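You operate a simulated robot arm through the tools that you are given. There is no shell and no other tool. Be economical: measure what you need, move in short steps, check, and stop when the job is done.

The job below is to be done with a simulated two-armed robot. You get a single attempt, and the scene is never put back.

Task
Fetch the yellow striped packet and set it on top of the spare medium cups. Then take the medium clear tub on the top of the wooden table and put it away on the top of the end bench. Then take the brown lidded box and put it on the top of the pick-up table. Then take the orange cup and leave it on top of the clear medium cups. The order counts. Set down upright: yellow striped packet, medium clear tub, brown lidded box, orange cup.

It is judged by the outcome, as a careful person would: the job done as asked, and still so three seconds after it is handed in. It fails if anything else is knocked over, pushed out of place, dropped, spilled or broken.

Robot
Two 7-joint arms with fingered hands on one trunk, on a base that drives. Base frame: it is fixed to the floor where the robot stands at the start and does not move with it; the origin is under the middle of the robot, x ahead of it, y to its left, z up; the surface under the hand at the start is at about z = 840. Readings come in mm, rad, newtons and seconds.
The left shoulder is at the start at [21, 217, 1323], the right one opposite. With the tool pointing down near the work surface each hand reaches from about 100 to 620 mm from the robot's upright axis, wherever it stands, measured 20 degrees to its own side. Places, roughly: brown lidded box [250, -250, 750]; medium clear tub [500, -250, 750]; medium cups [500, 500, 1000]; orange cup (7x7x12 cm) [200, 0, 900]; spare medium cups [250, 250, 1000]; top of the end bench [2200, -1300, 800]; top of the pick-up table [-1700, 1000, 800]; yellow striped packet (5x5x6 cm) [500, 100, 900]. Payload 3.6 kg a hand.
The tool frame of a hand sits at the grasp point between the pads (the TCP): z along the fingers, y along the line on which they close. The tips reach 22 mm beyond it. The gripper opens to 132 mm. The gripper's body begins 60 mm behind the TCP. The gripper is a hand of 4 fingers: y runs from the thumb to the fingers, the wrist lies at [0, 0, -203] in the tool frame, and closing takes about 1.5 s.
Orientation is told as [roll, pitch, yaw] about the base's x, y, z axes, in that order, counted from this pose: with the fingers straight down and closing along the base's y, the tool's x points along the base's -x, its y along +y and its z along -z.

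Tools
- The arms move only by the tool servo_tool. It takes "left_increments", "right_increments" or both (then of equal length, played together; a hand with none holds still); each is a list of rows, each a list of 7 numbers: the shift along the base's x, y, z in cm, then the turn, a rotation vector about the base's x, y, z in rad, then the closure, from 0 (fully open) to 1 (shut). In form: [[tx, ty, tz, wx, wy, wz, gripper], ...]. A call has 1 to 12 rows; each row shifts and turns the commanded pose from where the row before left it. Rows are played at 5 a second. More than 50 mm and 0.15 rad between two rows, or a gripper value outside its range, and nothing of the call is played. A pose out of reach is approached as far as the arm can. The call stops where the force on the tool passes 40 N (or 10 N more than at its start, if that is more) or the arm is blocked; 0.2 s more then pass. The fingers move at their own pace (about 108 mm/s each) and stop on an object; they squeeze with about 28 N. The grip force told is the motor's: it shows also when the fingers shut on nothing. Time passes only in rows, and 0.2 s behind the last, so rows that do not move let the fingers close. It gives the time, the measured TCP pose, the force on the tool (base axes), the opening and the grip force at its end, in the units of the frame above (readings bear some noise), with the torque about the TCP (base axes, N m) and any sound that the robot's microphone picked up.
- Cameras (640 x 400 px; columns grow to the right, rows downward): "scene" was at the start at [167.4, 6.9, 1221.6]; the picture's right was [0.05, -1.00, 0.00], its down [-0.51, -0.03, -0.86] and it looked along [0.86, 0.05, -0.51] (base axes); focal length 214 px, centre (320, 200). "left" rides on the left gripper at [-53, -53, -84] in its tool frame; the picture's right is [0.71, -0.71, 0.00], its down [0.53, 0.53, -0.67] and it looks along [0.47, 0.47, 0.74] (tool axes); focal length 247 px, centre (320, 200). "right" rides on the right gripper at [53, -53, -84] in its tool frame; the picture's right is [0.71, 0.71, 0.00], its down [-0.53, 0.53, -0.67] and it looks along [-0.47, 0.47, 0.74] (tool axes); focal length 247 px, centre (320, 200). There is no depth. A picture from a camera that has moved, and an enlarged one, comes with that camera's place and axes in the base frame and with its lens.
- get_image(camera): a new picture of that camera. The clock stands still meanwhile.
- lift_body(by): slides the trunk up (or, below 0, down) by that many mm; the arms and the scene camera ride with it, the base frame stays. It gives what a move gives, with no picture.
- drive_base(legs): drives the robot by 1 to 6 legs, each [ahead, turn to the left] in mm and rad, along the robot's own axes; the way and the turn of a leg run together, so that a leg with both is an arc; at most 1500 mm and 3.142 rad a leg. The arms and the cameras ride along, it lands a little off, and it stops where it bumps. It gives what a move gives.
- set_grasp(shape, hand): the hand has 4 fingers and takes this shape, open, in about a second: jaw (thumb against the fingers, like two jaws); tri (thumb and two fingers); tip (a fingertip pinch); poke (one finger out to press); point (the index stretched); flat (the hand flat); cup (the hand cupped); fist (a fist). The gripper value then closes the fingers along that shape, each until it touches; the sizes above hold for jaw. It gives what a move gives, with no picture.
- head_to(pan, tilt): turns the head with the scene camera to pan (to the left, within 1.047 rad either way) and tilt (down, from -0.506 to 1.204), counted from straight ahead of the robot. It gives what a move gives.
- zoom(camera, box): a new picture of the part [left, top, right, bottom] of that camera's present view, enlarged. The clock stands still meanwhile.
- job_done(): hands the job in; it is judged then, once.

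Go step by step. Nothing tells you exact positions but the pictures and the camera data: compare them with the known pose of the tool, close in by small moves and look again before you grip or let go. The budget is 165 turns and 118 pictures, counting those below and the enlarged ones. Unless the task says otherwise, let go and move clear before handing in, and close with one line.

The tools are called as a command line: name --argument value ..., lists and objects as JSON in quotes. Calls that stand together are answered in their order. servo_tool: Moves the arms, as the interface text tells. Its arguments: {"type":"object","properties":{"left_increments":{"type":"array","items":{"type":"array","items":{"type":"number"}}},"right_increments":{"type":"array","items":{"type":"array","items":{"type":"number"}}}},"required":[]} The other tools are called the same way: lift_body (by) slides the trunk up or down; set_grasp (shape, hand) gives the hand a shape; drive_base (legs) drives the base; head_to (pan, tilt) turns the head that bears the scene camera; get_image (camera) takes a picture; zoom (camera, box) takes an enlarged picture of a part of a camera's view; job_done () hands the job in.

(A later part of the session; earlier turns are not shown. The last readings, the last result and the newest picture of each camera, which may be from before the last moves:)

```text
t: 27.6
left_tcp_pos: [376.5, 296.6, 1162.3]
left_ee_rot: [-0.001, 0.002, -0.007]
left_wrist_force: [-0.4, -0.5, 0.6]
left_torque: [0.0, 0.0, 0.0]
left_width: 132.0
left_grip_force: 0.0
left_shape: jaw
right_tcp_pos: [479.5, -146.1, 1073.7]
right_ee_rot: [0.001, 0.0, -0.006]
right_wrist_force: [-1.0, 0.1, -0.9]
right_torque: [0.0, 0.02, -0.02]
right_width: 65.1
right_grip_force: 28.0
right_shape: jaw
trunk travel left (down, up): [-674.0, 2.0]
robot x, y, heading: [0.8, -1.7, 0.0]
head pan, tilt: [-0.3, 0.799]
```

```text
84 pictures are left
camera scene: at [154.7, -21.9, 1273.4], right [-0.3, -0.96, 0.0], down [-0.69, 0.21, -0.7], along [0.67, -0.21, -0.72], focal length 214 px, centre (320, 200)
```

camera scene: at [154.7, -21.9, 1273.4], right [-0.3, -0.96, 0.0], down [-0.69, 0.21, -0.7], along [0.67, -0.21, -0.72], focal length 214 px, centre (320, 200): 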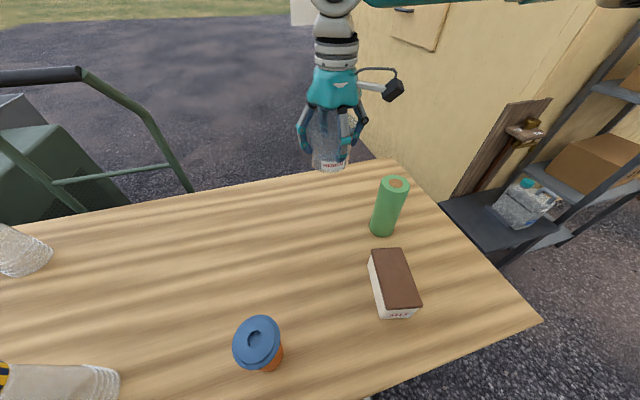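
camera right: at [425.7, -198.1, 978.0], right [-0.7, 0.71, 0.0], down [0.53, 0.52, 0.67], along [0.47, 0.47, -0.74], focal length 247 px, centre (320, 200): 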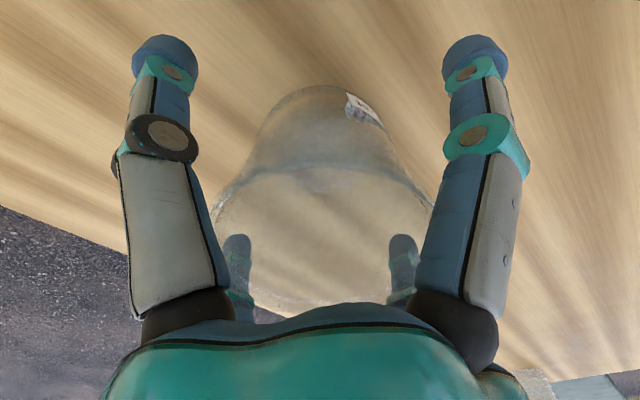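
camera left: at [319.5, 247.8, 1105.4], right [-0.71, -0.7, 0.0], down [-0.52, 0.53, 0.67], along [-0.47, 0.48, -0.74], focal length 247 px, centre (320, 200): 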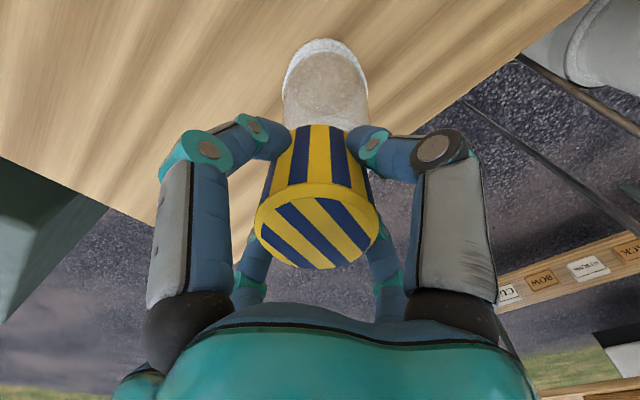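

The tub is held upright. Now I'll look around for the end bench and the free way to it.

head_to --pan -0.6 --tilt 0.2

get_image --camera "scene"

head_to --pan 0.7 --tilt 0.2

get_image --camera "scene"

```text
t: 28.6
left_tcp_pos: [375.0, 297.7, 1162.3]
left_ee_rot: [-0.001, 0.001, -0.008]
left_wrist_force: [-0.2, 0.1, 0.8]
left_torque: [-0.03, -0.02, -0.01]
left_width: 131.7
left_grip_force: 0.1
left_shape: jaw
right_tcp_pos: [479.4, -145.8, 1073.6]
right_ee_rot: [0.001, 0.003, -0.007]
right_wrist_force: [0.1, -0.6, -0.8]
right_torque: [-0.01, 0.04, -0.02]
right_width: 65.0
right_grip_force: 28.6
right_shape: jaw
trunk travel left (down, up): [-674.0, 2.0]
robot x, y, heading: [-0.5, 0.8, 0.003]
head pan, tilt: [-0.6, 0.201]
```

```text
83 pictures are left
camera scene: at [154.5, -50.6, 1327.0], right [-0.56, -0.83, 0.0], down [-0.17, 0.11, -0.98], along [0.81, -0.55, -0.2], focal length 214 px, centre (320, 200)
```

scene: 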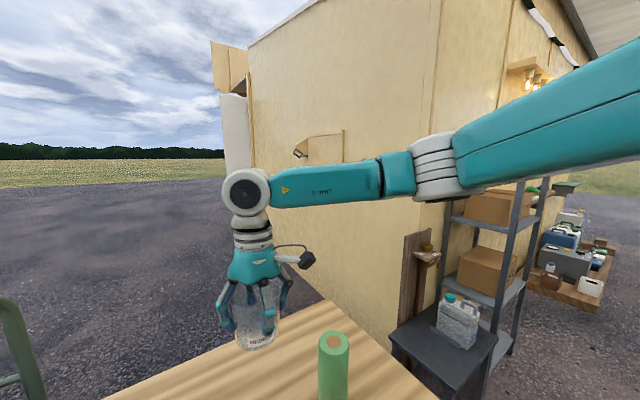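

```text
t: 30.1
left_tcp_pos: [376.1, 297.7, 1163.0]
left_ee_rot: [0.002, 0.002, -0.007]
left_wrist_force: [0.0, 0.3, -0.1]
left_torque: [0.0, 0.01, -0.02]
left_width: 131.8
left_grip_force: 0.0
left_shape: jaw
right_tcp_pos: [480.7, -146.1, 1073.2]
right_ee_rot: [-0.002, 0.001, -0.008]
right_wrist_force: [-0.1, -0.6, -0.4]
right_torque: [0.03, 0.01, -0.05]
right_width: 65.1
right_grip_force: 28.2
right_shape: jaw
trunk travel left (down, up): [-674.0, 2.0]
robot x, y, heading: [-1.5, 3.0, -0.0]
head pan, tilt: [0.7, 0.201]
```

```text
82 pictures are left
camera scene: at [148.9, 62.0, 1327.1], right [0.64, -0.77, 0.0], down [-0.15, -0.13, -0.98], along [0.75, 0.63, -0.2], focal length 214 px, centre (320, 200)
```

scene: 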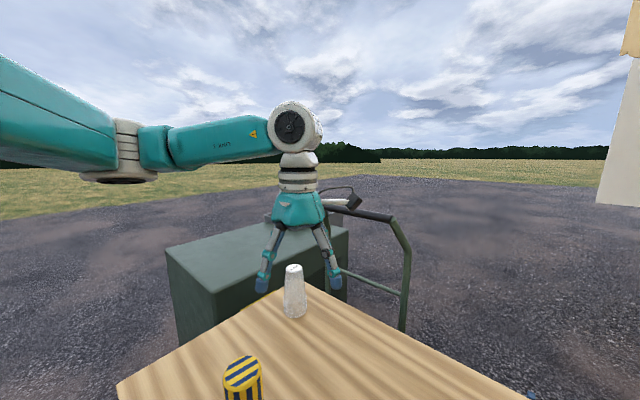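

The way ahead is the table, with a shelf cart and a building on the right, so I need to back off and survey. First I tuck the hands in, high up, and look with the left hand camera.

servo_tool --right_increments '[[-3, -0.5, 3, 0, 0, 0, 1], [-3, -0.5, 3, 0, 0, 0, 1], [-3, -0.5, 0, 0, 0, 0, 1], [-3, -0.5, 0, 0, 0, 0, 1], [0, 0, 0, 0, 0, 0, 1]]'

get_image --camera "left"

head_to --pan -1.04 --tilt 0.5

get_image --camera "scene"

```text
t: 31.3
left_tcp_pos: [375.8, 298.3, 1161.3]
left_ee_rot: [-0.003, 0.001, -0.006]
left_wrist_force: [0.5, 0.8, -0.3]
left_torque: [0.04, 0.01, 0.03]
left_width: 131.9
left_grip_force: 0.0
left_shape: jaw
right_tcp_pos: [356.4, -164.9, 1132.3]
right_ee_rot: [0.0, 0.001, -0.007]
right_wrist_force: [0.2, -0.2, -1.1]
right_torque: [0.0, 0.01, 0.0]
right_width: 65.0
right_grip_force: 27.7
right_shape: jaw
trunk travel left (down, up): [-674.0, 2.0]
robot x, y, heading: [-3.8, 0.6, 0.001]
head pan, tilt: [0.7, 0.201]
```

```text
81 pictures are left
camera left: at [429.9, 245.3, 1245.2], right [-0.71, -0.7, 0.0], down [-0.52, 0.53, 0.67], along [-0.47, 0.48, -0.74], focal length 247 px, centre (320, 200)
```

left: 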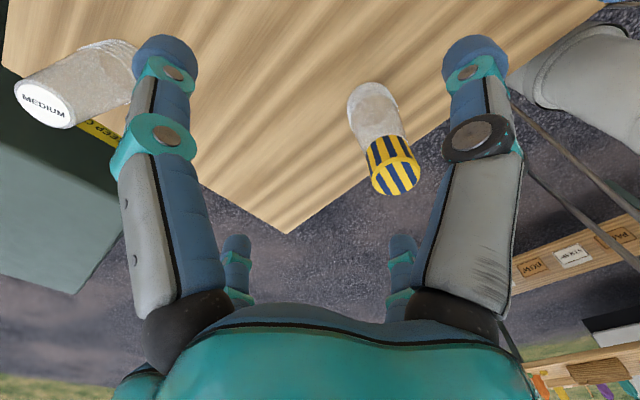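

```text
t: 33.0
left_tcp_pos: [374.8, 298.3, 1162.3]
left_ee_rot: [0.0, 0.002, -0.007]
left_wrist_force: [-0.6, 0.5, -0.2]
left_torque: [-0.01, -0.03, 0.01]
left_width: 131.7
left_grip_force: 0.0
left_shape: jaw
right_tcp_pos: [356.6, -164.3, 1132.9]
right_ee_rot: [0.0, 0.002, -0.007]
right_wrist_force: [-0.7, -0.3, -1.2]
right_torque: [0.0, 0.02, 0.01]
right_width: 65.1
right_grip_force: 28.7
right_shape: jaw
trunk travel left (down, up): [-674.0, 2.0]
robot x, y, heading: [-0.3, 0.0, 0.001]
head pan, tilt: [-1.04, 0.499]
```

```text
80 pictures are left
camera scene: at [123.5, -76.4, 1299.5], right [-0.86, -0.51, 0.0], down [-0.24, 0.41, -0.88], along [0.44, -0.76, -0.48], focal length 214 px, centre (320, 200)
```

scene: 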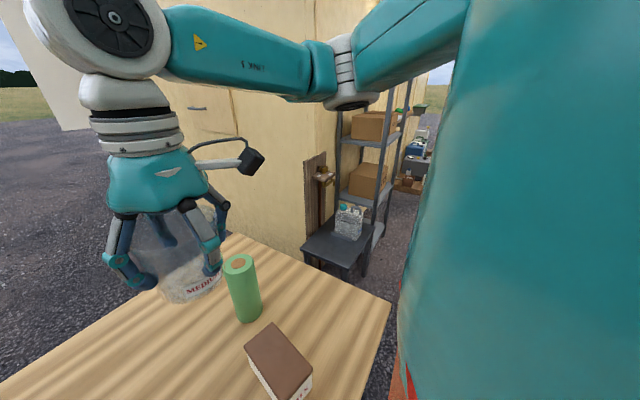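

Behind looks free for more than a metre. I'll back off 500 mm and look again.

drive_base --legs '[[-500, 0]]'

head_to --pan -0.6 --tilt 0.35

get_image --camera "scene"

head_to --pan 0.6 --tilt 0.35

get_image --camera "scene"

get_image --camera "left"

```text
t: 36.0
left_tcp_pos: [-120.4, 297.7, 1161.8]
left_ee_rot: [0.001, 0.0, -0.013]
left_wrist_force: [-0.3, 0.0, 0.3]
left_torque: [-0.02, -0.04, 0.01]
left_width: 131.8
left_grip_force: 0.0
left_shape: jaw
right_tcp_pos: [-145.3, -166.3, 1132.6]
right_ee_rot: [0.001, -0.001, -0.015]
right_wrist_force: [-0.2, 0.3, -0.3]
right_torque: [-0.03, -0.02, -0.03]
right_width: 64.7
right_grip_force: 28.6
right_shape: jaw
trunk travel left (down, up): [-674.0, 2.0]
robot x, y, heading: [-498.5, 3.8, -0.01]
head pan, tilt: [-1.04, 0.499]
```

```text
t: 36.9
left_tcp_pos: [-119.6, 295.8, 1162.0]
left_ee_rot: [0.0, -0.001, -0.015]
left_wrist_force: [-0.4, -0.7, 0.4]
left_torque: [-0.01, -0.03, -0.02]
left_width: 132.0
left_grip_force: 0.1
left_shape: jaw
right_tcp_pos: [-145.0, -166.2, 1133.9]
right_ee_rot: [-0.001, 0.002, -0.016]
right_wrist_force: [-0.1, -0.1, -0.8]
right_torque: [0.01, 0.0, -0.02]
right_width: 64.6
right_grip_force: 27.9
right_shape: jaw
trunk travel left (down, up): [-674.0, 2.0]
robot x, y, heading: [-499.4, 4.6, -0.007]
head pan, tilt: [-0.6, 0.351]
```

```text
79 pictures are left
camera scene: at [-345.5, -50.2, 1313.0], right [-0.57, -0.82, 0.0], down [-0.28, 0.2, -0.94], along [0.77, -0.54, -0.34], focal length 214 px, centre (320, 200)
```

scene: 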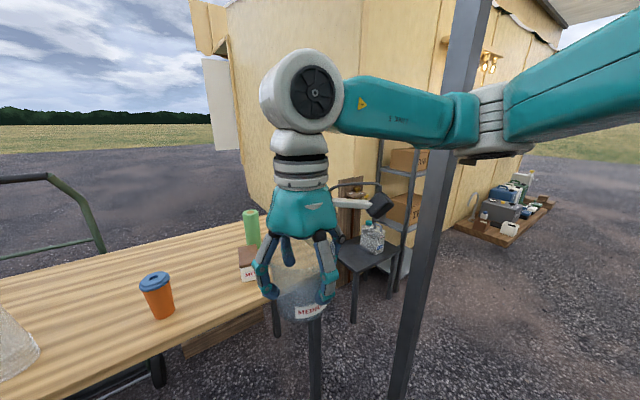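

```text
t: 38.3
left_tcp_pos: [-121.8, 296.6, 1162.5]
left_ee_rot: [-0.001, 0.0, -0.017]
left_wrist_force: [-0.1, -0.6, 0.2]
left_torque: [-0.01, 0.03, -0.01]
left_width: 131.8
left_grip_force: 0.1
left_shape: jaw
right_tcp_pos: [-145.2, -165.7, 1133.6]
right_ee_rot: [0.0, 0.002, -0.017]
right_wrist_force: [0.4, -0.3, -0.4]
right_torque: [0.0, 0.01, 0.0]
right_width: 65.0
right_grip_force: 28.7
right_shape: jaw
trunk travel left (down, up): [-674.0, 2.0]
robot x, y, heading: [-499.1, 4.2, -0.013]
head pan, tilt: [0.6, 0.351]
```

```text
78 pictures are left
camera scene: at [-344.6, 55.1, 1313.1], right [0.56, -0.83, 0.0], down [-0.29, -0.19, -0.94], along [0.78, 0.52, -0.34], focal length 214 px, centre (320, 200)
```

scene: 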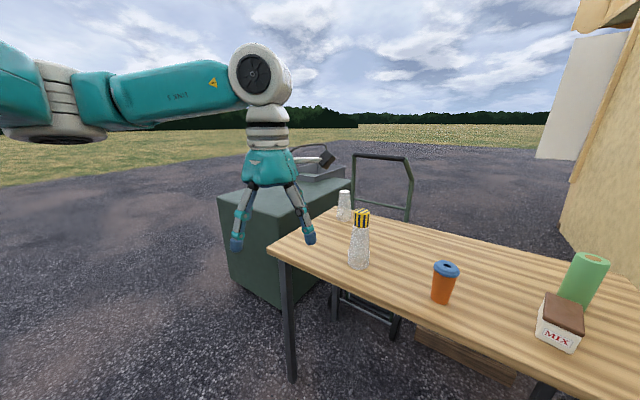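

```text
77 pictures are left
camera left: at [-67.9, 243.1, 1246.0], right [-0.72, -0.7, 0.0], down [-0.52, 0.53, 0.67], along [-0.47, 0.48, -0.74], focal length 247 px, centre (320, 200)
```

left: 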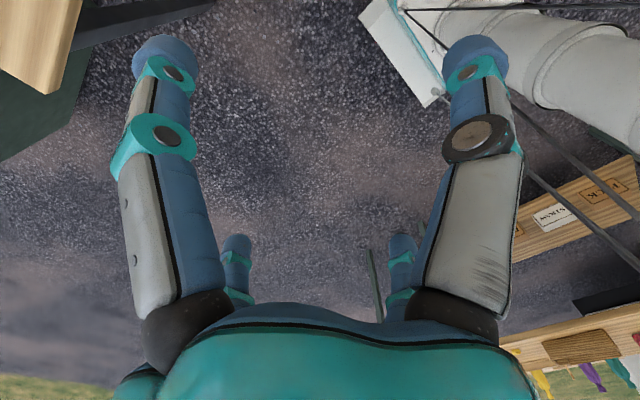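

A grey post stands to my right, fairly near. I'll locate it before turning.

head_to --pan -1.04 --tilt 0.6

get_image --camera "scene"

get_image --camera "right"

```text
t: 40.0
left_tcp_pos: [-120.4, 295.7, 1162.7]
left_ee_rot: [0.0, 0.0, -0.015]
left_wrist_force: [0.2, -0.2, -0.1]
left_torque: [0.02, -0.01, -0.01]
left_width: 131.9
left_grip_force: 0.0
left_shape: jaw
right_tcp_pos: [-146.3, -166.6, 1134.1]
right_ee_rot: [0.0, 0.003, -0.016]
right_wrist_force: [-0.9, -0.8, -1.5]
right_torque: [-0.04, -0.02, 0.0]
right_width: 65.0
right_grip_force: 28.4
right_shape: jaw
trunk travel left (down, up): [-674.0, 2.0]
robot x, y, heading: [-498.8, 3.2, -0.009]
head pan, tilt: [-1.04, 0.6]
```

```text
76 pictures are left
camera scene: at [-377.9, -73.4, 1290.4], right [-0.87, -0.5, 0.0], down [-0.28, 0.49, -0.82], along [0.41, -0.72, -0.57], focal length 214 px, centre (320, 200)
```

scene: 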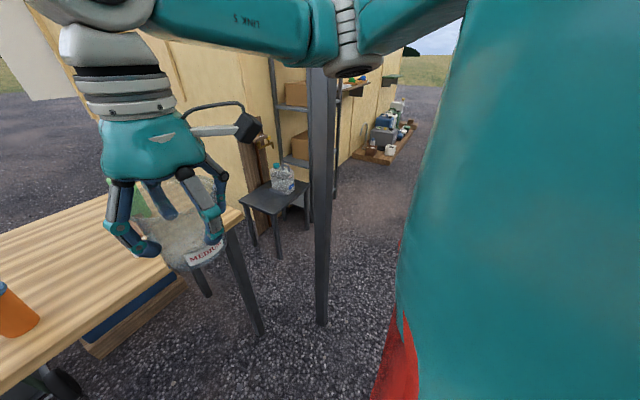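

```text
75 pictures are left
camera right: at [-198.6, -218.0, 1217.0], right [-0.7, 0.72, 0.0], down [0.53, 0.52, 0.67], along [0.48, 0.47, -0.74], focal length 247 px, centre (320, 200)
```

right: 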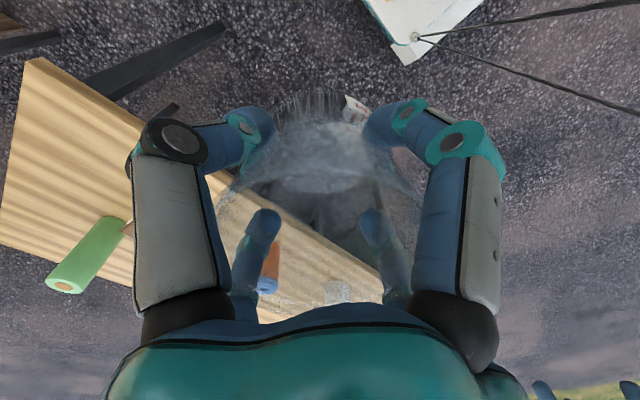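

The post foot is at about [−74, −603], out of the turning circle. I'll turn right to view the bench side unobstructed.

drive_base --legs '[[0, -0.8]]'

head_to --pan 0.5 --tilt 0.2

get_image --camera "scene"

get_image --camera "left"

```text
t: 42.6
left_tcp_pos: [-26.9, -73.9, 1162.8]
left_ee_rot: [-0.001, 0.003, -0.834]
left_wrist_force: [0.0, -0.9, 0.3]
left_torque: [0.0, -0.01, 0.0]
left_width: 131.8
left_grip_force: 0.0
left_shape: jaw
right_tcp_pos: [-380.4, -372.0, 1133.9]
right_ee_rot: [-0.001, 0.002, -0.836]
right_wrist_force: [0.1, -1.3, -1.6]
right_torque: [0.02, 0.05, 0.03]
right_width: 65.0
right_grip_force: 28.0
right_shape: jaw
trunk travel left (down, up): [-674.0, 2.0]
robot x, y, heading: [-470.1, 27.6, -0.825]
head pan, tilt: [-1.04, 0.6]
```

```text
t: 44.2
left_tcp_pos: [-28.3, -74.1, 1163.7]
left_ee_rot: [-0.001, 0.0, -0.835]
left_wrist_force: [0.3, 0.8, 0.8]
left_torque: [-0.02, 0.02, 0.0]
left_width: 131.9
left_grip_force: 0.1
left_shape: jaw
right_tcp_pos: [-383.2, -370.9, 1134.1]
right_ee_rot: [0.001, 0.004, -0.832]
right_wrist_force: [-0.2, -0.8, -0.8]
right_torque: [0.01, -0.01, 0.01]
right_width: 64.6
right_grip_force: 28.4
right_shape: jaw
trunk travel left (down, up): [-674.0, 2.0]
robot x, y, heading: [-473.7, 29.1, -0.828]
head pan, tilt: [0.499, 0.201]
```

```text
74 pictures are left
camera scene: at [-332.7, -58.7, 1327.1], right [-0.32, -0.95, 0.0], down [-0.19, 0.06, -0.98], along [0.93, -0.31, -0.2], focal length 214 px, centre (320, 200)
```

scene: 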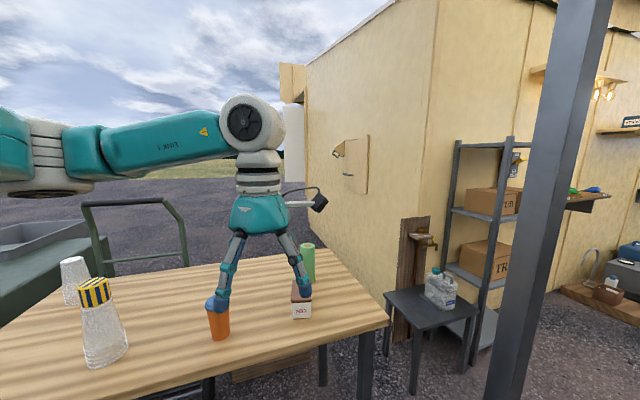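

```text
73 pictures are left
camera left: at [-30.7, -147.6, 1246.5], right [-1.0, 0.05, 0.0], down [0.04, 0.74, 0.67], along [0.03, 0.67, -0.74], focal length 247 px, centre (320, 200)
```

left: 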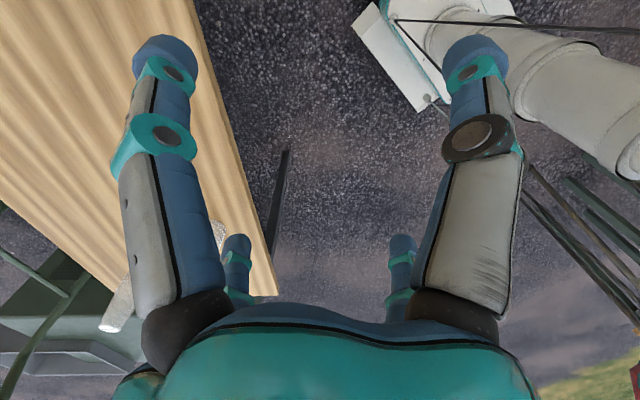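

The bench isn't in this view; the building wall hides that spot, so it may be reached from another side. I'll look further right.

head_to --pan -0.1 --tilt 0.15

get_image --camera "scene"

zoom --camera "scene" --box '[20, 100, 220, 300]'

```text
t: 45.2
left_tcp_pos: [-27.6, -72.7, 1163.6]
left_ee_rot: [0.001, 0.001, -0.835]
left_wrist_force: [0.7, 0.4, -0.3]
left_torque: [-0.04, -0.01, -0.03]
left_width: 132.0
left_grip_force: 0.1
left_shape: jaw
right_tcp_pos: [-382.1, -370.5, 1133.8]
right_ee_rot: [0.001, 0.002, -0.835]
right_wrist_force: [-0.5, -0.9, -1.7]
right_torque: [0.05, 0.0, 0.02]
right_width: 64.6
right_grip_force: 27.9
right_shape: jaw
trunk travel left (down, up): [-674.0, 2.0]
robot x, y, heading: [-472.4, 26.7, -0.825]
head pan, tilt: [-0.099, 0.15]
```

```text
72 pictures are left
camera scene: at [-364.8, -102.5, 1331.8], right [-0.8, -0.6, 0.0], down [-0.09, 0.12, -0.99], along [0.6, -0.79, -0.15], focal length 214 px, centre (320, 200)
```

scene: 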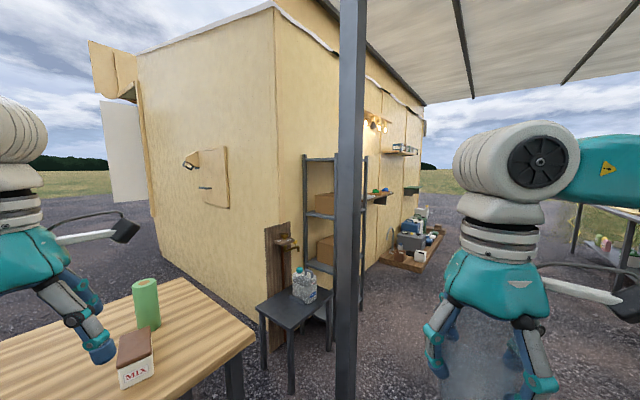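

```text
2.00 times, centred on (120, 200) of scene
camera zoom: at [-364.8, -102.5, 1331.8], right [-0.8, -0.6, 0.0], down [-0.09, 0.12, -0.99], along [0.6, -0.79, -0.15], focal length 429 px, centre (720, 200)
```

zoom: 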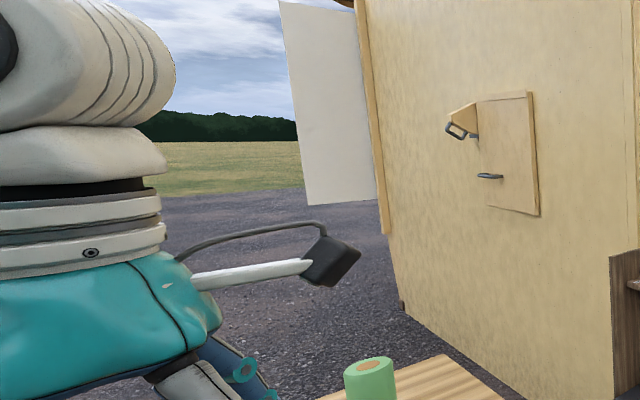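

The end bench seems to lie inside the building along its near end wall. I'll enlarge the building's front and far corner to find openings.

zoom --camera "scene" --box '[260, 90, 460, 290]'

zoom --camera "scene" --box '[60, 20, 220, 260]'

```text
2.00 times, centred on (360, 190) of scene
camera zoom: at [-364.8, -102.5, 1331.8], right [-0.8, -0.6, 0.0], down [-0.09, 0.12, -0.99], along [0.6, -0.79, -0.15], focal length 429 px, centre (240, 220)
```

zoom: 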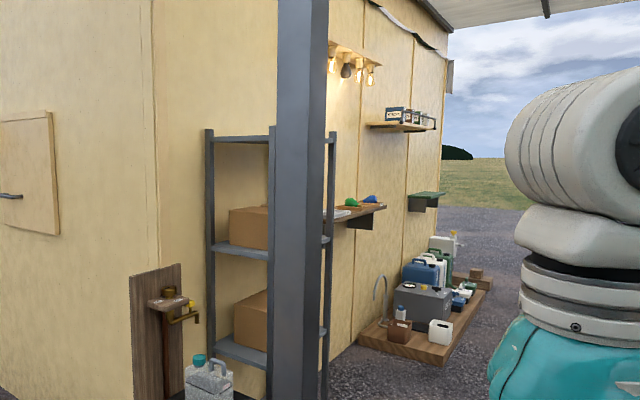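

```text
1.67 times, centred on (140, 140) of scene
camera zoom: at [-364.8, -102.5, 1331.8], right [-0.8, -0.6, 0.0], down [-0.09, 0.12, -0.99], along [0.6, -0.79, -0.15], focal length 358 px, centre (620, 300)
```

zoom: 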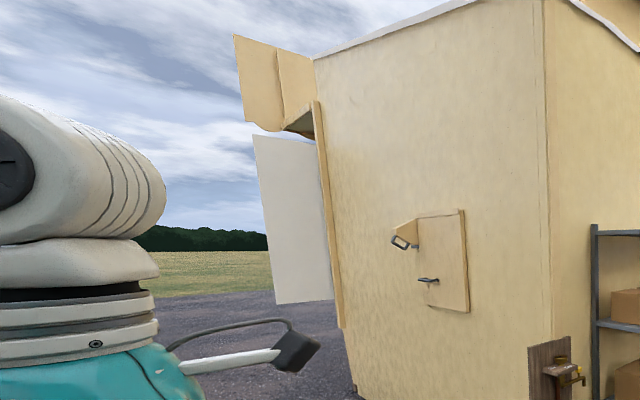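

The far face of the building has an open hatch, so the bench is reached from there. I'll turn left and look along the way around the table and green cart.

drive_base --legs '[[0, 2.0]]'

head_to --pan 0.3 --tilt 0.3

get_image --camera "scene"

head_to --pan -0.5 --tilt 0.3

get_image --camera "scene"

```text
t: 48.3
left_tcp_pos: [-164.8, 366.5, 1162.9]
left_ee_rot: [-0.005, -0.001, 0.22]
left_wrist_force: [-0.3, 0.0, -0.2]
left_torque: [-0.01, -0.06, -0.01]
left_width: 132.1
left_grip_force: 0.0
left_shape: jaw
right_tcp_pos: [-83.8, -86.1, 1132.5]
right_ee_rot: [0.006, 0.012, 0.223]
right_wrist_force: [-1.6, 0.8, -2.5]
right_torque: [-0.08, -0.1, 0.0]
right_width: 64.1
right_grip_force: 28.0
right_shape: jaw
trunk travel left (down, up): [-674.0, 2.0]
robot x, y, heading: [-461.9, -18.8, 0.244]
head pan, tilt: [-0.099, 0.15]
stopped in leg 1: the robot was blocked; the commanded pose is now the measured one
```

```text
t: 49.2
left_tcp_pos: [-165.0, 364.0, 1164.5]
left_ee_rot: [-0.003, -0.004, 0.221]
left_wrist_force: [0.0, -0.7, 0.3]
left_torque: [0.04, -0.02, 0.02]
left_width: 132.0
left_grip_force: 0.0
left_shape: jaw
right_tcp_pos: [-80.4, -90.6, 1131.9]
right_ee_rot: [0.003, 0.007, 0.222]
right_wrist_force: [0.7, 0.5, -1.1]
right_torque: [-0.06, -0.05, -0.02]
right_width: 64.1
right_grip_force: 28.3
right_shape: jaw
trunk travel left (down, up): [-674.0, 2.0]
robot x, y, heading: [-464.3, -20.9, 0.25]
head pan, tilt: [0.3, 0.3]
```

```text
68 pictures are left
camera scene: at [-308.5, 46.1, 1317.8], right [0.52, -0.86, 0.0], down [-0.25, -0.15, -0.96], along [0.82, 0.49, -0.3], focal length 214 px, centre (320, 200)
```

scene: 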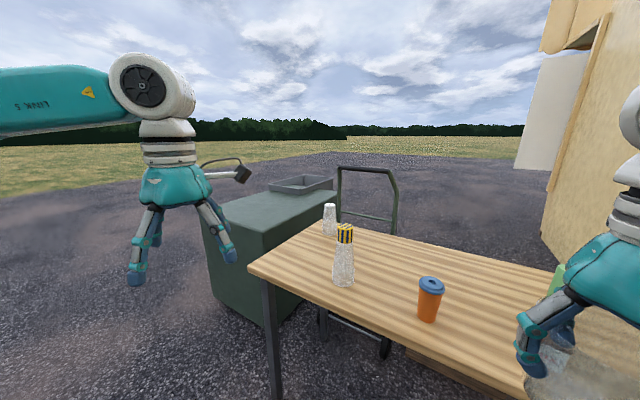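

```text
t: 50.3
left_tcp_pos: [-165.0, 364.9, 1163.6]
left_ee_rot: [-0.002, -0.001, 0.218]
left_wrist_force: [0.0, -0.1, 1.8]
left_torque: [-0.02, 0.0, 0.02]
left_width: 131.8
left_grip_force: 0.1
left_shape: jaw
right_tcp_pos: [-79.3, -90.1, 1134.2]
right_ee_rot: [0.001, 0.005, 0.221]
right_wrist_force: [0.4, -0.1, -0.6]
right_torque: [-0.02, -0.01, -0.02]
right_width: 63.7
right_grip_force: 28.0
right_shape: jaw
trunk travel left (down, up): [-674.0, 2.0]
robot x, y, heading: [-462.7, -19.4, 0.248]
head pan, tilt: [-0.499, 0.3]
```

```text
67 pictures are left
camera scene: at [-298.1, -26.0, 1317.8], right [-0.25, -0.97, 0.0], down [-0.29, 0.07, -0.96], along [0.92, -0.24, -0.3], focal length 214 px, centre (320, 200)
```

scene: 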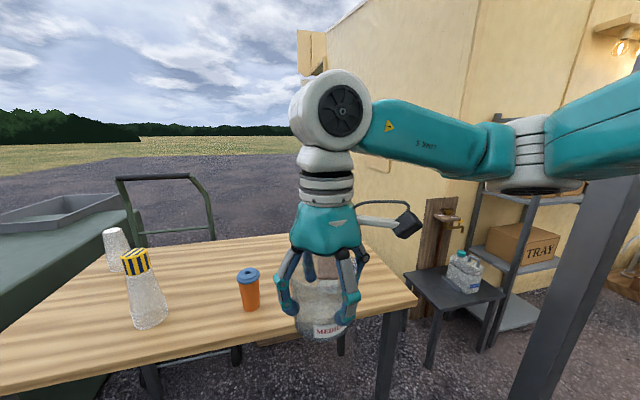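

The turn was blocked: my right elbow reached the post. I'll turn back a little, back off for room, then turn left.

drive_base --legs '[[0, -0.2], [-270, 0]]'

get_image --camera "scene"

get_image --camera "left"

```text
t: 53.0
left_tcp_pos: [-365.9, 283.7, 1162.9]
left_ee_rot: [-0.004, -0.001, 0.019]
left_wrist_force: [-0.3, 0.9, 0.7]
left_torque: [0.05, -0.04, -0.01]
left_width: 131.9
left_grip_force: 0.0
left_shape: jaw
right_tcp_pos: [-374.7, -177.7, 1134.0]
right_ee_rot: [0.002, 0.006, 0.021]
right_wrist_force: [0.2, 0.3, -1.5]
right_torque: [-0.05, 0.01, -0.01]
right_width: 63.9
right_grip_force: 27.9
right_shape: jaw
trunk travel left (down, up): [-674.0, 2.0]
robot x, y, heading: [-735.1, -34.8, 0.039]
head pan, tilt: [-0.499, 0.3]
```

```text
66 pictures are left
camera scene: at [-574.1, -71.2, 1317.9], right [-0.44, -0.9, 0.0], down [-0.27, 0.13, -0.96], along [0.86, -0.42, -0.3], focal length 214 px, centre (320, 200)
```

scene: 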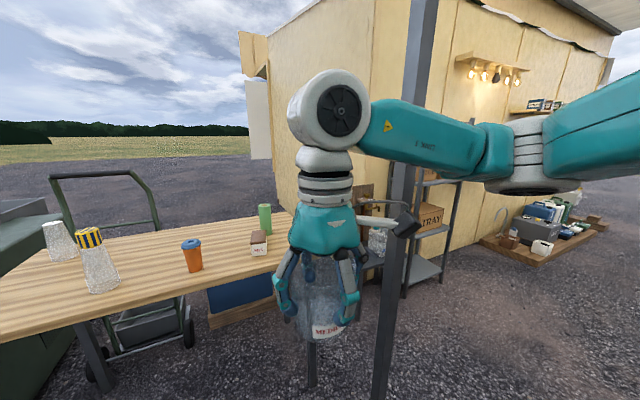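

```text
65 pictures are left
camera left: at [-310.7, 233.6, 1247.9], right [-0.69, -0.72, 0.0], down [-0.54, 0.52, 0.67], along [-0.48, 0.46, -0.75], focal length 247 px, centre (320, 200)
```

left: 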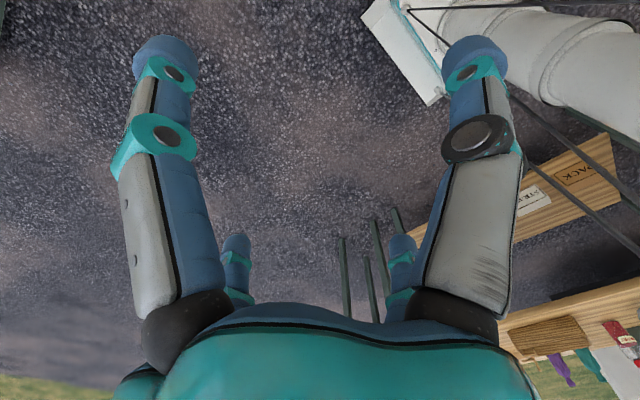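

The turn circle is free here. I'll turn left and drive to about [−400, 900], passing the table's left side.

drive_base --legs '[[0, 1.2], [700, 0]]'

head_to --pan 0.0 --tilt 0.35

get_image --camera "scene"

head_to --pan -0.9 --tilt 0.35

get_image --camera "scene"

```text
t: 55.5
left_tcp_pos: [-703.6, 451.5, 1165.0]
left_ee_rot: [-0.006, -0.001, 0.816]
left_wrist_force: [-0.7, -0.3, -0.1]
left_torque: [-0.01, -0.02, 0.02]
left_width: 132.0
left_grip_force: 0.1
left_shape: jaw
right_tcp_pos: [-379.0, 124.6, 1135.2]
right_ee_rot: [0.002, 0.007, 0.82]
right_wrist_force: [1.0, 0.8, -0.2]
right_torque: [-0.04, -0.03, 0.01]
right_width: 63.7
right_grip_force: 28.0
right_shape: jaw
trunk travel left (down, up): [-674.0, 2.0]
robot x, y, heading: [-708.8, -58.1, 0.859]
head pan, tilt: [-0.499, 0.3]
stopped in leg 1: the robot was blocked; the commanded pose is now the measured one
```

```text
t: 56.4
left_tcp_pos: [-702.2, 451.0, 1164.8]
left_ee_rot: [-0.004, -0.001, 0.817]
left_wrist_force: [0.6, -0.2, -0.8]
left_torque: [-0.05, -0.01, -0.04]
left_width: 131.8
left_grip_force: 0.1
left_shape: jaw
right_tcp_pos: [-377.5, 122.1, 1136.1]
right_ee_rot: [0.001, 0.006, 0.816]
right_wrist_force: [0.7, -0.4, -1.0]
right_torque: [-0.01, 0.01, -0.01]
right_width: 63.6
right_grip_force: 27.6
right_shape: jaw
trunk travel left (down, up): [-674.0, 2.0]
robot x, y, heading: [-706.4, -59.5, 0.858]
head pan, tilt: [0.0, 0.351]
```

```text
64 pictures are left
camera scene: at [-598.7, 69.9, 1313.1], right [0.76, -0.65, 0.0], down [-0.22, -0.26, -0.94], along [0.61, 0.71, -0.34], focal length 214 px, centre (320, 200)
```

scene: 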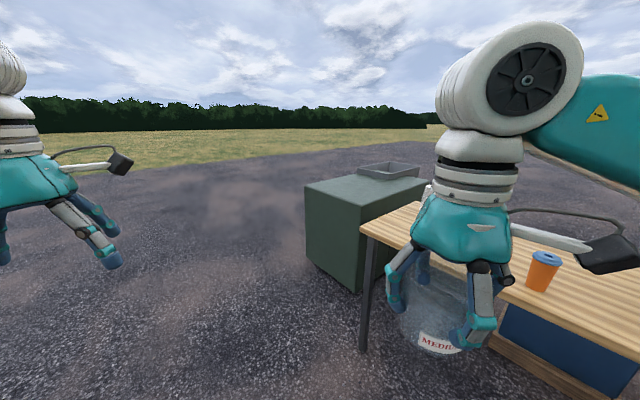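

```text
t: 57.6
left_tcp_pos: [-702.7, 451.9, 1165.6]
left_ee_rot: [-0.004, -0.002, 0.816]
left_wrist_force: [1.0, 0.9, 0.5]
left_torque: [0.0, 0.0, -0.04]
left_width: 132.0
left_grip_force: 0.0
left_shape: jaw
right_tcp_pos: [-377.1, 122.9, 1134.4]
right_ee_rot: [0.001, 0.005, 0.817]
right_wrist_force: [-0.4, 0.7, -0.5]
right_torque: [-0.02, -0.01, -0.01]
right_width: 63.5
right_grip_force: 27.9
right_shape: jaw
trunk travel left (down, up): [-674.0, 2.0]
robot x, y, heading: [-710.0, -57.2, 0.861]
head pan, tilt: [-0.901, 0.351]
```

```text
63 pictures are left
camera scene: at [-565.9, -4.5, 1313.1], right [-0.04, -1.0, 0.0], down [-0.34, 0.01, -0.94], along [0.94, -0.04, -0.34], focal length 214 px, centre (320, 200)
```

scene: 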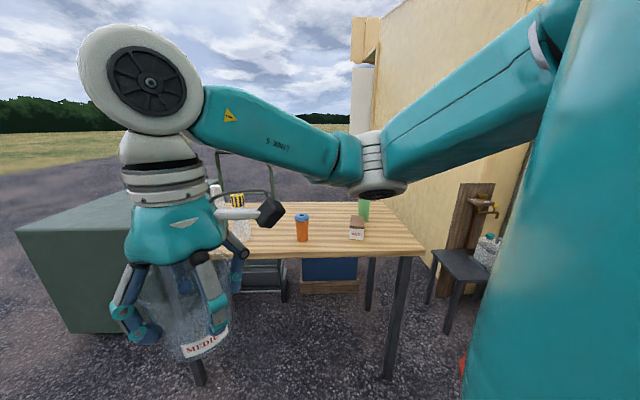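

Blocked again, at heading 0.86, and nothing visible ahead is touching. I'll look to the left side and through the left hand camera.

head_to --pan 1.04 --tilt 0.4

get_image --camera "scene"

get_image --camera "left"

get_image --camera "right"

```text
t: 59.5
left_tcp_pos: [-701.3, 451.8, 1165.1]
left_ee_rot: [-0.004, -0.001, 0.817]
left_wrist_force: [0.2, -0.7, -0.2]
left_torque: [-0.03, 0.01, 0.02]
left_width: 131.8
left_grip_force: 0.0
left_shape: jaw
right_tcp_pos: [-377.1, 122.7, 1135.7]
right_ee_rot: [0.003, 0.006, 0.817]
right_wrist_force: [-0.2, 0.6, -0.9]
right_torque: [0.0, -0.03, -0.03]
right_width: 63.6
right_grip_force: 27.8
right_shape: jaw
trunk travel left (down, up): [-674.0, 2.0]
robot x, y, heading: [-706.4, -56.0, 0.862]
head pan, tilt: [1.04, 0.4]
```

```text
62 pictures are left
camera scene: at [-689.0, 86.7, 1308.6], right [0.95, 0.32, 0.0], down [0.13, -0.37, -0.92], along [-0.3, 0.87, -0.39], focal length 214 px, centre (320, 200)
```

scene: 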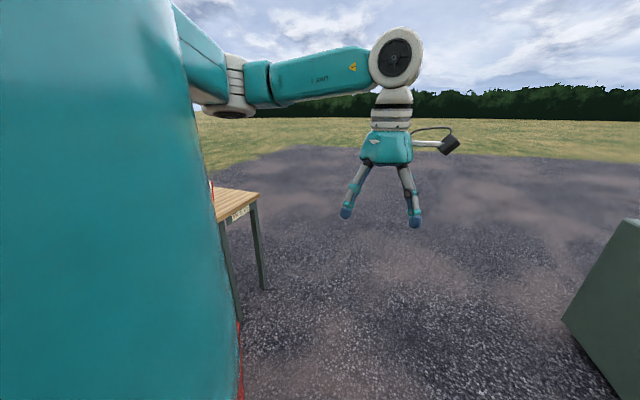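

```text
61 pictures are left
camera left: at [-626.2, 454.4, 1249.5], right [0.03, -1.0, 0.0], down [-0.75, -0.02, 0.67], along [-0.67, -0.02, -0.75], focal length 247 px, centre (320, 200)
```

left: 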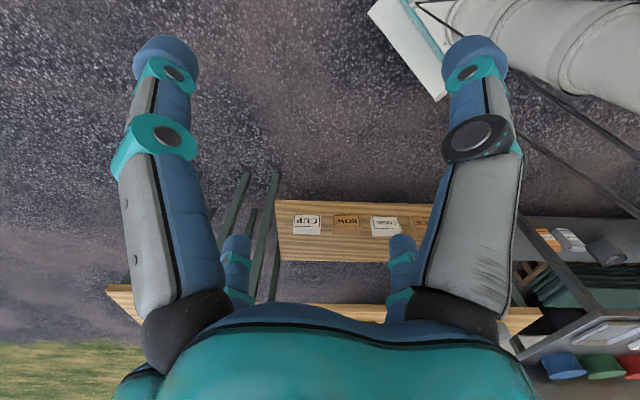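

```text
60 pictures are left
camera right: at [-373.7, 48.3, 1218.3], right [-1.0, -0.03, 0.01], down [-0.02, 0.75, 0.67], along [-0.03, 0.67, -0.75], focal length 247 px, centre (320, 200)
```

right: 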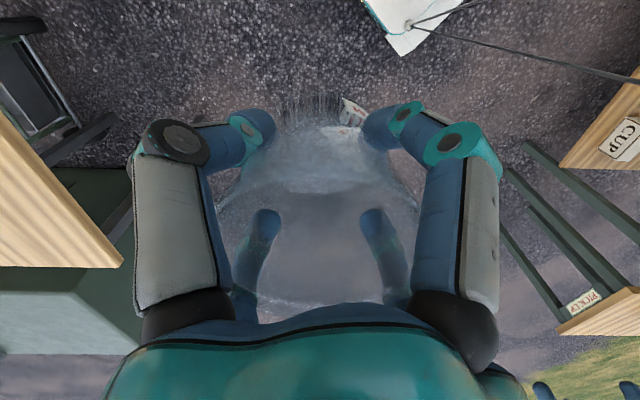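

Nothing is visibly in contact. I'll try a small further turn to see whether the block is real.

drive_base --legs '[[0, 0.25]]'

```text
t: 60.8
left_tcp_pos: [-827.1, 439.5, 1166.3]
left_ee_rot: [-0.003, -0.002, 1.066]
left_wrist_force: [-0.1, -0.2, 0.1]
left_torque: [0.02, 0.01, -0.03]
left_width: 132.0
left_grip_force: 0.0
left_shape: jaw
right_tcp_pos: [-430.9, 201.1, 1134.3]
right_ee_rot: [0.001, 0.006, 1.07]
right_wrist_force: [0.2, -0.2, -0.6]
right_torque: [-0.03, -0.03, -0.02]
right_width: 63.7
right_grip_force: 28.3
right_shape: jaw
trunk travel left (down, up): [-674.0, 2.0]
robot x, y, heading: [-700.6, -63.1, 1.116]
head pan, tilt: [1.04, 0.4]
```

It turned freely, so long fast turns simply trip the stop; I'll use short turns. I'll drive past the table's left side and look again.

drive_base --legs '[[0, 0.3], [1450, 0], [300, 0], [0, -0.45], [0, -0.45]]'

head_to --pan -0.35 --tilt 0.35

get_image --camera "scene"

```text
t: 73.3
left_tcp_pos: [-232.8, 2144.3, 1167.4]
left_ee_rot: [-0.005, -0.001, 0.449]
left_wrist_force: [0.1, -0.4, 1.7]
left_torque: [-0.02, -0.02, 0.04]
left_width: 132.0
left_grip_force: 0.0
left_shape: jaw
right_tcp_pos: [-47.0, 1721.1, 1134.3]
right_ee_rot: [0.002, 0.007, 0.45]
right_wrist_force: [-0.4, 0.6, -0.9]
right_torque: [0.06, -0.01, -0.01]
right_width: 63.5
right_grip_force: 28.0
right_shape: jaw
trunk travel left (down, up): [-674.0, 2.0]
robot x, y, heading: [-434.5, 1697.0, 0.496]
head pan, tilt: [1.04, 0.4]
```

```text
t: 74.8
left_tcp_pos: [-232.0, 2143.2, 1167.5]
left_ee_rot: [-0.001, -0.002, 0.448]
left_wrist_force: [1.2, 0.6, -0.8]
left_torque: [-0.02, 0.0, 0.03]
left_width: 132.0
left_grip_force: 0.0
left_shape: jaw
right_tcp_pos: [-47.5, 1719.9, 1135.7]
right_ee_rot: [0.004, 0.007, 0.451]
right_wrist_force: [0.4, 0.0, -0.9]
right_torque: [0.0, -0.01, 0.04]
right_width: 63.3
right_grip_force: 28.3
right_shape: jaw
trunk travel left (down, up): [-674.0, 2.0]
robot x, y, heading: [-434.2, 1694.2, 0.5]
head pan, tilt: [-0.351, 0.351]
```

```text
59 pictures are left
camera scene: at [-276.0, 1745.3, 1313.1], right [0.15, -0.99, 0.0], down [-0.34, -0.05, -0.94], along [0.93, 0.14, -0.34], focal length 214 px, centre (320, 200)
```

scene: 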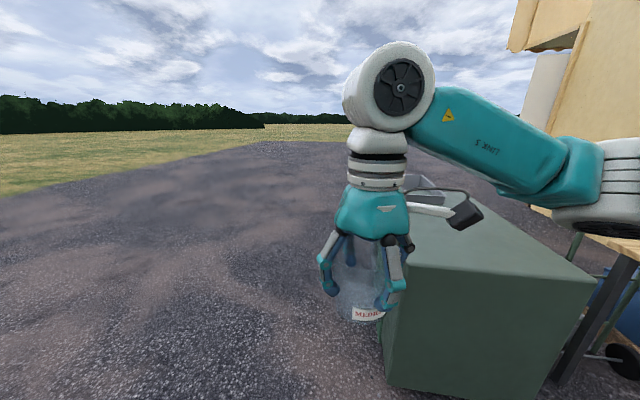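

The green cart's left side is at y ≈ 1500. I'll drive ahead in a line at y ≈ 2030 past it and look toward the building's far side.

drive_base --legs '[[700, 0], [0, -0.5], [1500, 0], [800, 0], [0, -0.45]]'

head_to --pan -0.2 --tilt 0.2

get_image --camera "scene"

```text
t: 92.7
left_tcp_pos: [3019.9, 2148.2, 1166.7]
left_ee_rot: [-0.004, -0.001, -0.491]
left_wrist_force: [0.5, -0.4, -0.7]
left_torque: [-0.02, 0.02, 0.01]
left_width: 131.9
left_grip_force: 0.1
left_shape: jaw
right_tcp_pos: [2786.9, 1748.9, 1135.4]
right_ee_rot: [0.003, 0.007, -0.488]
right_wrist_force: [-0.5, -0.5, 0.0]
right_torque: [0.01, -0.01, -0.01]
right_width: 63.3
right_grip_force: 28.0
right_shape: jaw
trunk travel left (down, up): [-674.0, 2.0]
robot x, y, heading: [2548.2, 2066.0, -0.444]
head pan, tilt: [-0.351, 0.351]
```

```text
t: 93.3
left_tcp_pos: [3020.7, 2149.2, 1166.4]
left_ee_rot: [0.0, -0.002, -0.491]
left_wrist_force: [0.1, 0.2, 0.4]
left_torque: [0.0, 0.02, -0.01]
left_width: 132.1
left_grip_force: 0.1
left_shape: jaw
right_tcp_pos: [2788.5, 1749.3, 1136.8]
right_ee_rot: [0.002, 0.007, -0.489]
right_wrist_force: [-0.3, 0.5, -0.9]
right_torque: [0.02, 0.0, -0.05]
right_width: 63.5
right_grip_force: 28.3
right_shape: jaw
trunk travel left (down, up): [-674.0, 2.0]
robot x, y, heading: [2548.7, 2064.1, -0.442]
head pan, tilt: [-0.201, 0.201]
```

```text
58 pictures are left
camera scene: at [2692.0, 1978.1, 1327.0], right [-0.6, -0.8, 0.0], down [-0.16, 0.12, -0.98], along [0.78, -0.59, -0.2], focal length 214 px, centre (320, 200)
```

scene: 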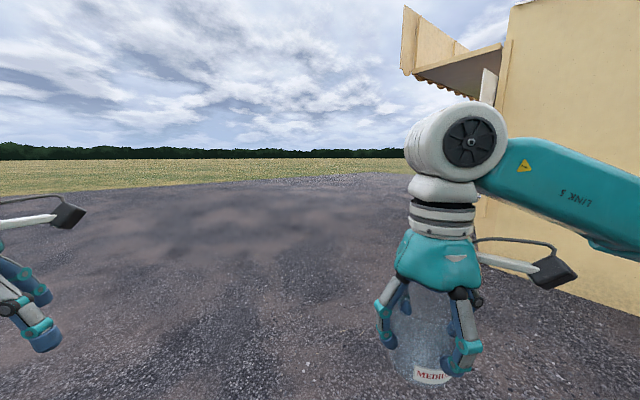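

The corner is at x ≈ 3340 with a raised shutter on the far side. I'll drive on past it and turn to see that side.

drive_base --legs '[[0, -0.15], [1500, 0], [700, 0], [0, -0.5], [0, -0.5], [0, -0.4]]'

head_to --pan 0.0 --tilt 0.2

get_image --camera "scene"

```text
t: 108.0
left_tcp_pos: [4616.5, 438.5, 1168.9]
left_ee_rot: [0.003, -0.002, -1.659]
left_wrist_force: [-0.1, -0.6, 0.0]
left_torque: [-0.05, -0.05, 0.0]
left_width: 132.1
left_grip_force: 0.0
left_shape: jaw
right_tcp_pos: [4158.5, 496.7, 1137.3]
right_ee_rot: [0.006, 0.005, -1.657]
right_wrist_force: [-1.1, 0.1, -1.2]
right_torque: [0.02, -0.04, 0.02]
right_width: 62.7
right_grip_force: 28.2
right_shape: jaw
trunk travel left (down, up): [-674.0, 2.0]
robot x, y, heading: [4404.0, 842.1, -1.591]
head pan, tilt: [-0.201, 0.201]
stopped in leg 6: the robot was blocked; the commanded pose is now the measured one
```

```text
t: 108.8
left_tcp_pos: [4621.6, 438.5, 1166.9]
left_ee_rot: [0.0, -0.003, -1.655]
left_wrist_force: [0.3, -0.8, -0.4]
left_torque: [0.02, 0.0, -0.04]
left_width: 132.0
left_grip_force: 0.2
left_shape: jaw
right_tcp_pos: [4163.2, 496.2, 1137.6]
right_ee_rot: [0.004, 0.005, -1.654]
right_wrist_force: [-0.3, -0.2, -0.5]
right_torque: [0.0, 0.02, 0.01]
right_width: 63.1
right_grip_force: 27.9
right_shape: jaw
trunk travel left (down, up): [-674.0, 2.0]
robot x, y, heading: [4407.0, 837.6, -1.592]
head pan, tilt: [0.0, 0.201]
```

```text
57 pictures are left
camera scene: at [4402.2, 671.2, 1327.1], right [-1.0, 0.02, 0.0], down [0.0, 0.2, -0.98], along [-0.02, -0.98, -0.2], focal length 214 px, centre (320, 200)
```

scene: 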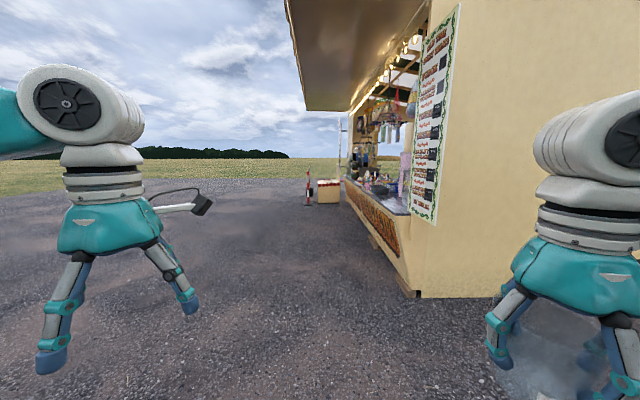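

It's a food kiosk with an open serving hatch on this face at x ≈ 3475; the end bench must be inside at this end. I'll drive along and look in through the hatch.

drive_base --legs '[[1500, 0], [500, 0], [0, -0.5], [0, -0.5]]'

head_to --pan -0.3 --tilt 0.15

get_image --camera "scene"

```text
t: 121.6
left_tcp_pos: [4147.3, -1552.5, 1168.2]
left_ee_rot: [0.001, -0.002, -2.648]
left_wrist_force: [-0.6, -0.2, 0.1]
left_torque: [0.01, 0.0, 0.0]
left_width: 131.8
left_grip_force: 0.0
left_shape: jaw
right_tcp_pos: [3943.9, -1138.3, 1137.5]
right_ee_rot: [0.006, 0.004, -2.641]
right_wrist_force: [0.1, 0.2, 0.1]
right_torque: [0.01, 0.0, -0.02]
right_width: 63.2
right_grip_force: 27.6
right_shape: jaw
trunk travel left (down, up): [-674.0, 2.0]
robot x, y, heading: [4388.4, -1188.8, -2.583]
head pan, tilt: [0.0, 0.201]
```

```text
t: 122.4
left_tcp_pos: [4149.0, -1554.2, 1168.8]
left_ee_rot: [-0.002, -0.003, -2.646]
left_wrist_force: [-0.2, -0.3, 0.0]
left_torque: [0.02, -0.02, 0.0]
left_width: 131.9
left_grip_force: 0.0
left_shape: jaw
right_tcp_pos: [3944.2, -1139.6, 1139.0]
right_ee_rot: [0.001, 0.004, -2.641]
right_wrist_force: [-0.3, 1.0, -1.4]
right_torque: [0.01, -0.01, -0.01]
right_width: 62.8
right_grip_force: 27.8
right_shape: jaw
trunk travel left (down, up): [-674.0, 2.0]
robot x, y, heading: [4390.5, -1189.4, -2.58]
head pan, tilt: [-0.3, 0.15]
```

```text
56 pictures are left
camera scene: at [4234.5, -1252.6, 1331.8], right [-0.26, 0.97, 0.0], down [0.14, 0.04, -0.99], along [-0.96, -0.25, -0.15], focal length 214 px, centre (320, 200)
```

scene: 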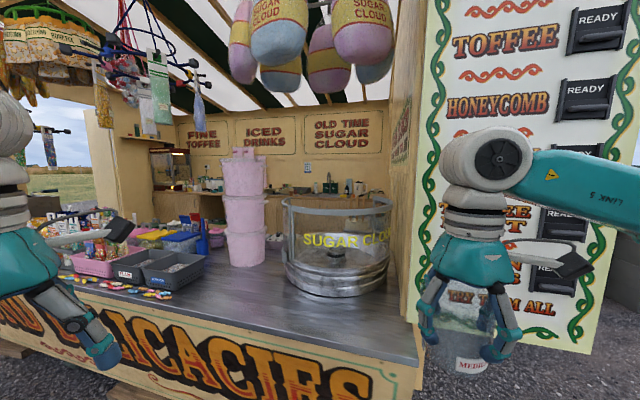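

I see the serving counter and interior; the end bench is around the right jamb, inside. There seems to be an opening at the kiosk's far (−y) end, so I'll drive along to look.

drive_base --legs '[[0, 0.5], [0, 0.48], [1300, 0], [1100, 0], [0, -0.5], [0, -0.5]]'

head_to --pan -0.2 --tilt 0.2

get_image --camera "scene"

```text
t: 126.1
left_tcp_pos: [4570.2, -1590.1, 1168.8]
left_ee_rot: [-0.002, 0.001, -1.644]
left_wrist_force: [0.8, 0.1, -0.6]
left_torque: [-0.01, 0.04, 0.01]
left_width: 132.0
left_grip_force: 0.0
left_shape: jaw
right_tcp_pos: [4111.8, -1542.6, 1138.8]
right_ee_rot: [0.001, 0.004, -1.635]
right_wrist_force: [0.9, 0.3, -1.0]
right_torque: [0.02, 0.01, 0.0]
right_width: 62.6
right_grip_force: 28.5
right_shape: jaw
trunk travel left (down, up): [-674.0, 2.0]
robot x, y, heading: [4338.4, -1194.9, -1.586]
head pan, tilt: [-0.3, 0.15]
stopped in leg 3: the robot was blocked; the commanded pose is now the measured one
```

```text
t: 126.8
left_tcp_pos: [4565.8, -1592.3, 1169.2]
left_ee_rot: [-0.001, 0.001, -1.644]
left_wrist_force: [-0.1, -0.3, 0.2]
left_torque: [0.0, 0.0, -0.02]
left_width: 132.2
left_grip_force: 0.1
left_shape: jaw
right_tcp_pos: [4107.3, -1542.8, 1138.4]
right_ee_rot: [0.004, 0.003, -1.638]
right_wrist_force: [-0.2, -1.1, -0.9]
right_torque: [0.02, -0.01, -0.03]
right_width: 63.0
right_grip_force: 27.6
right_shape: jaw
trunk travel left (down, up): [-674.0, 2.0]
robot x, y, heading: [4340.9, -1192.8, -1.578]
head pan, tilt: [-0.201, 0.201]
```

```text
55 pictures are left
camera scene: at [4321.6, -1360.7, 1327.0], right [-0.98, 0.21, 0.0], down [0.04, 0.2, -0.98], along [-0.2, -0.96, -0.2], focal length 214 px, centre (320, 200)
```

scene: 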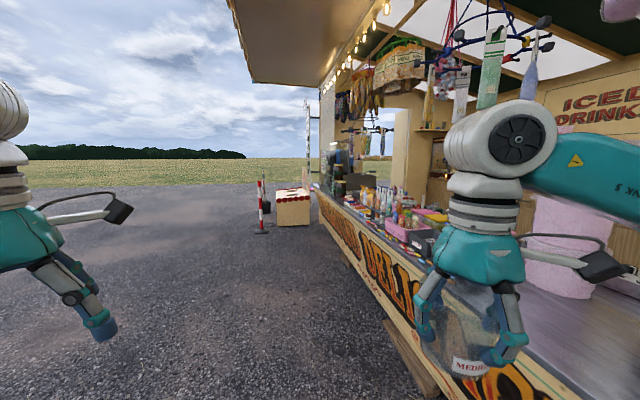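

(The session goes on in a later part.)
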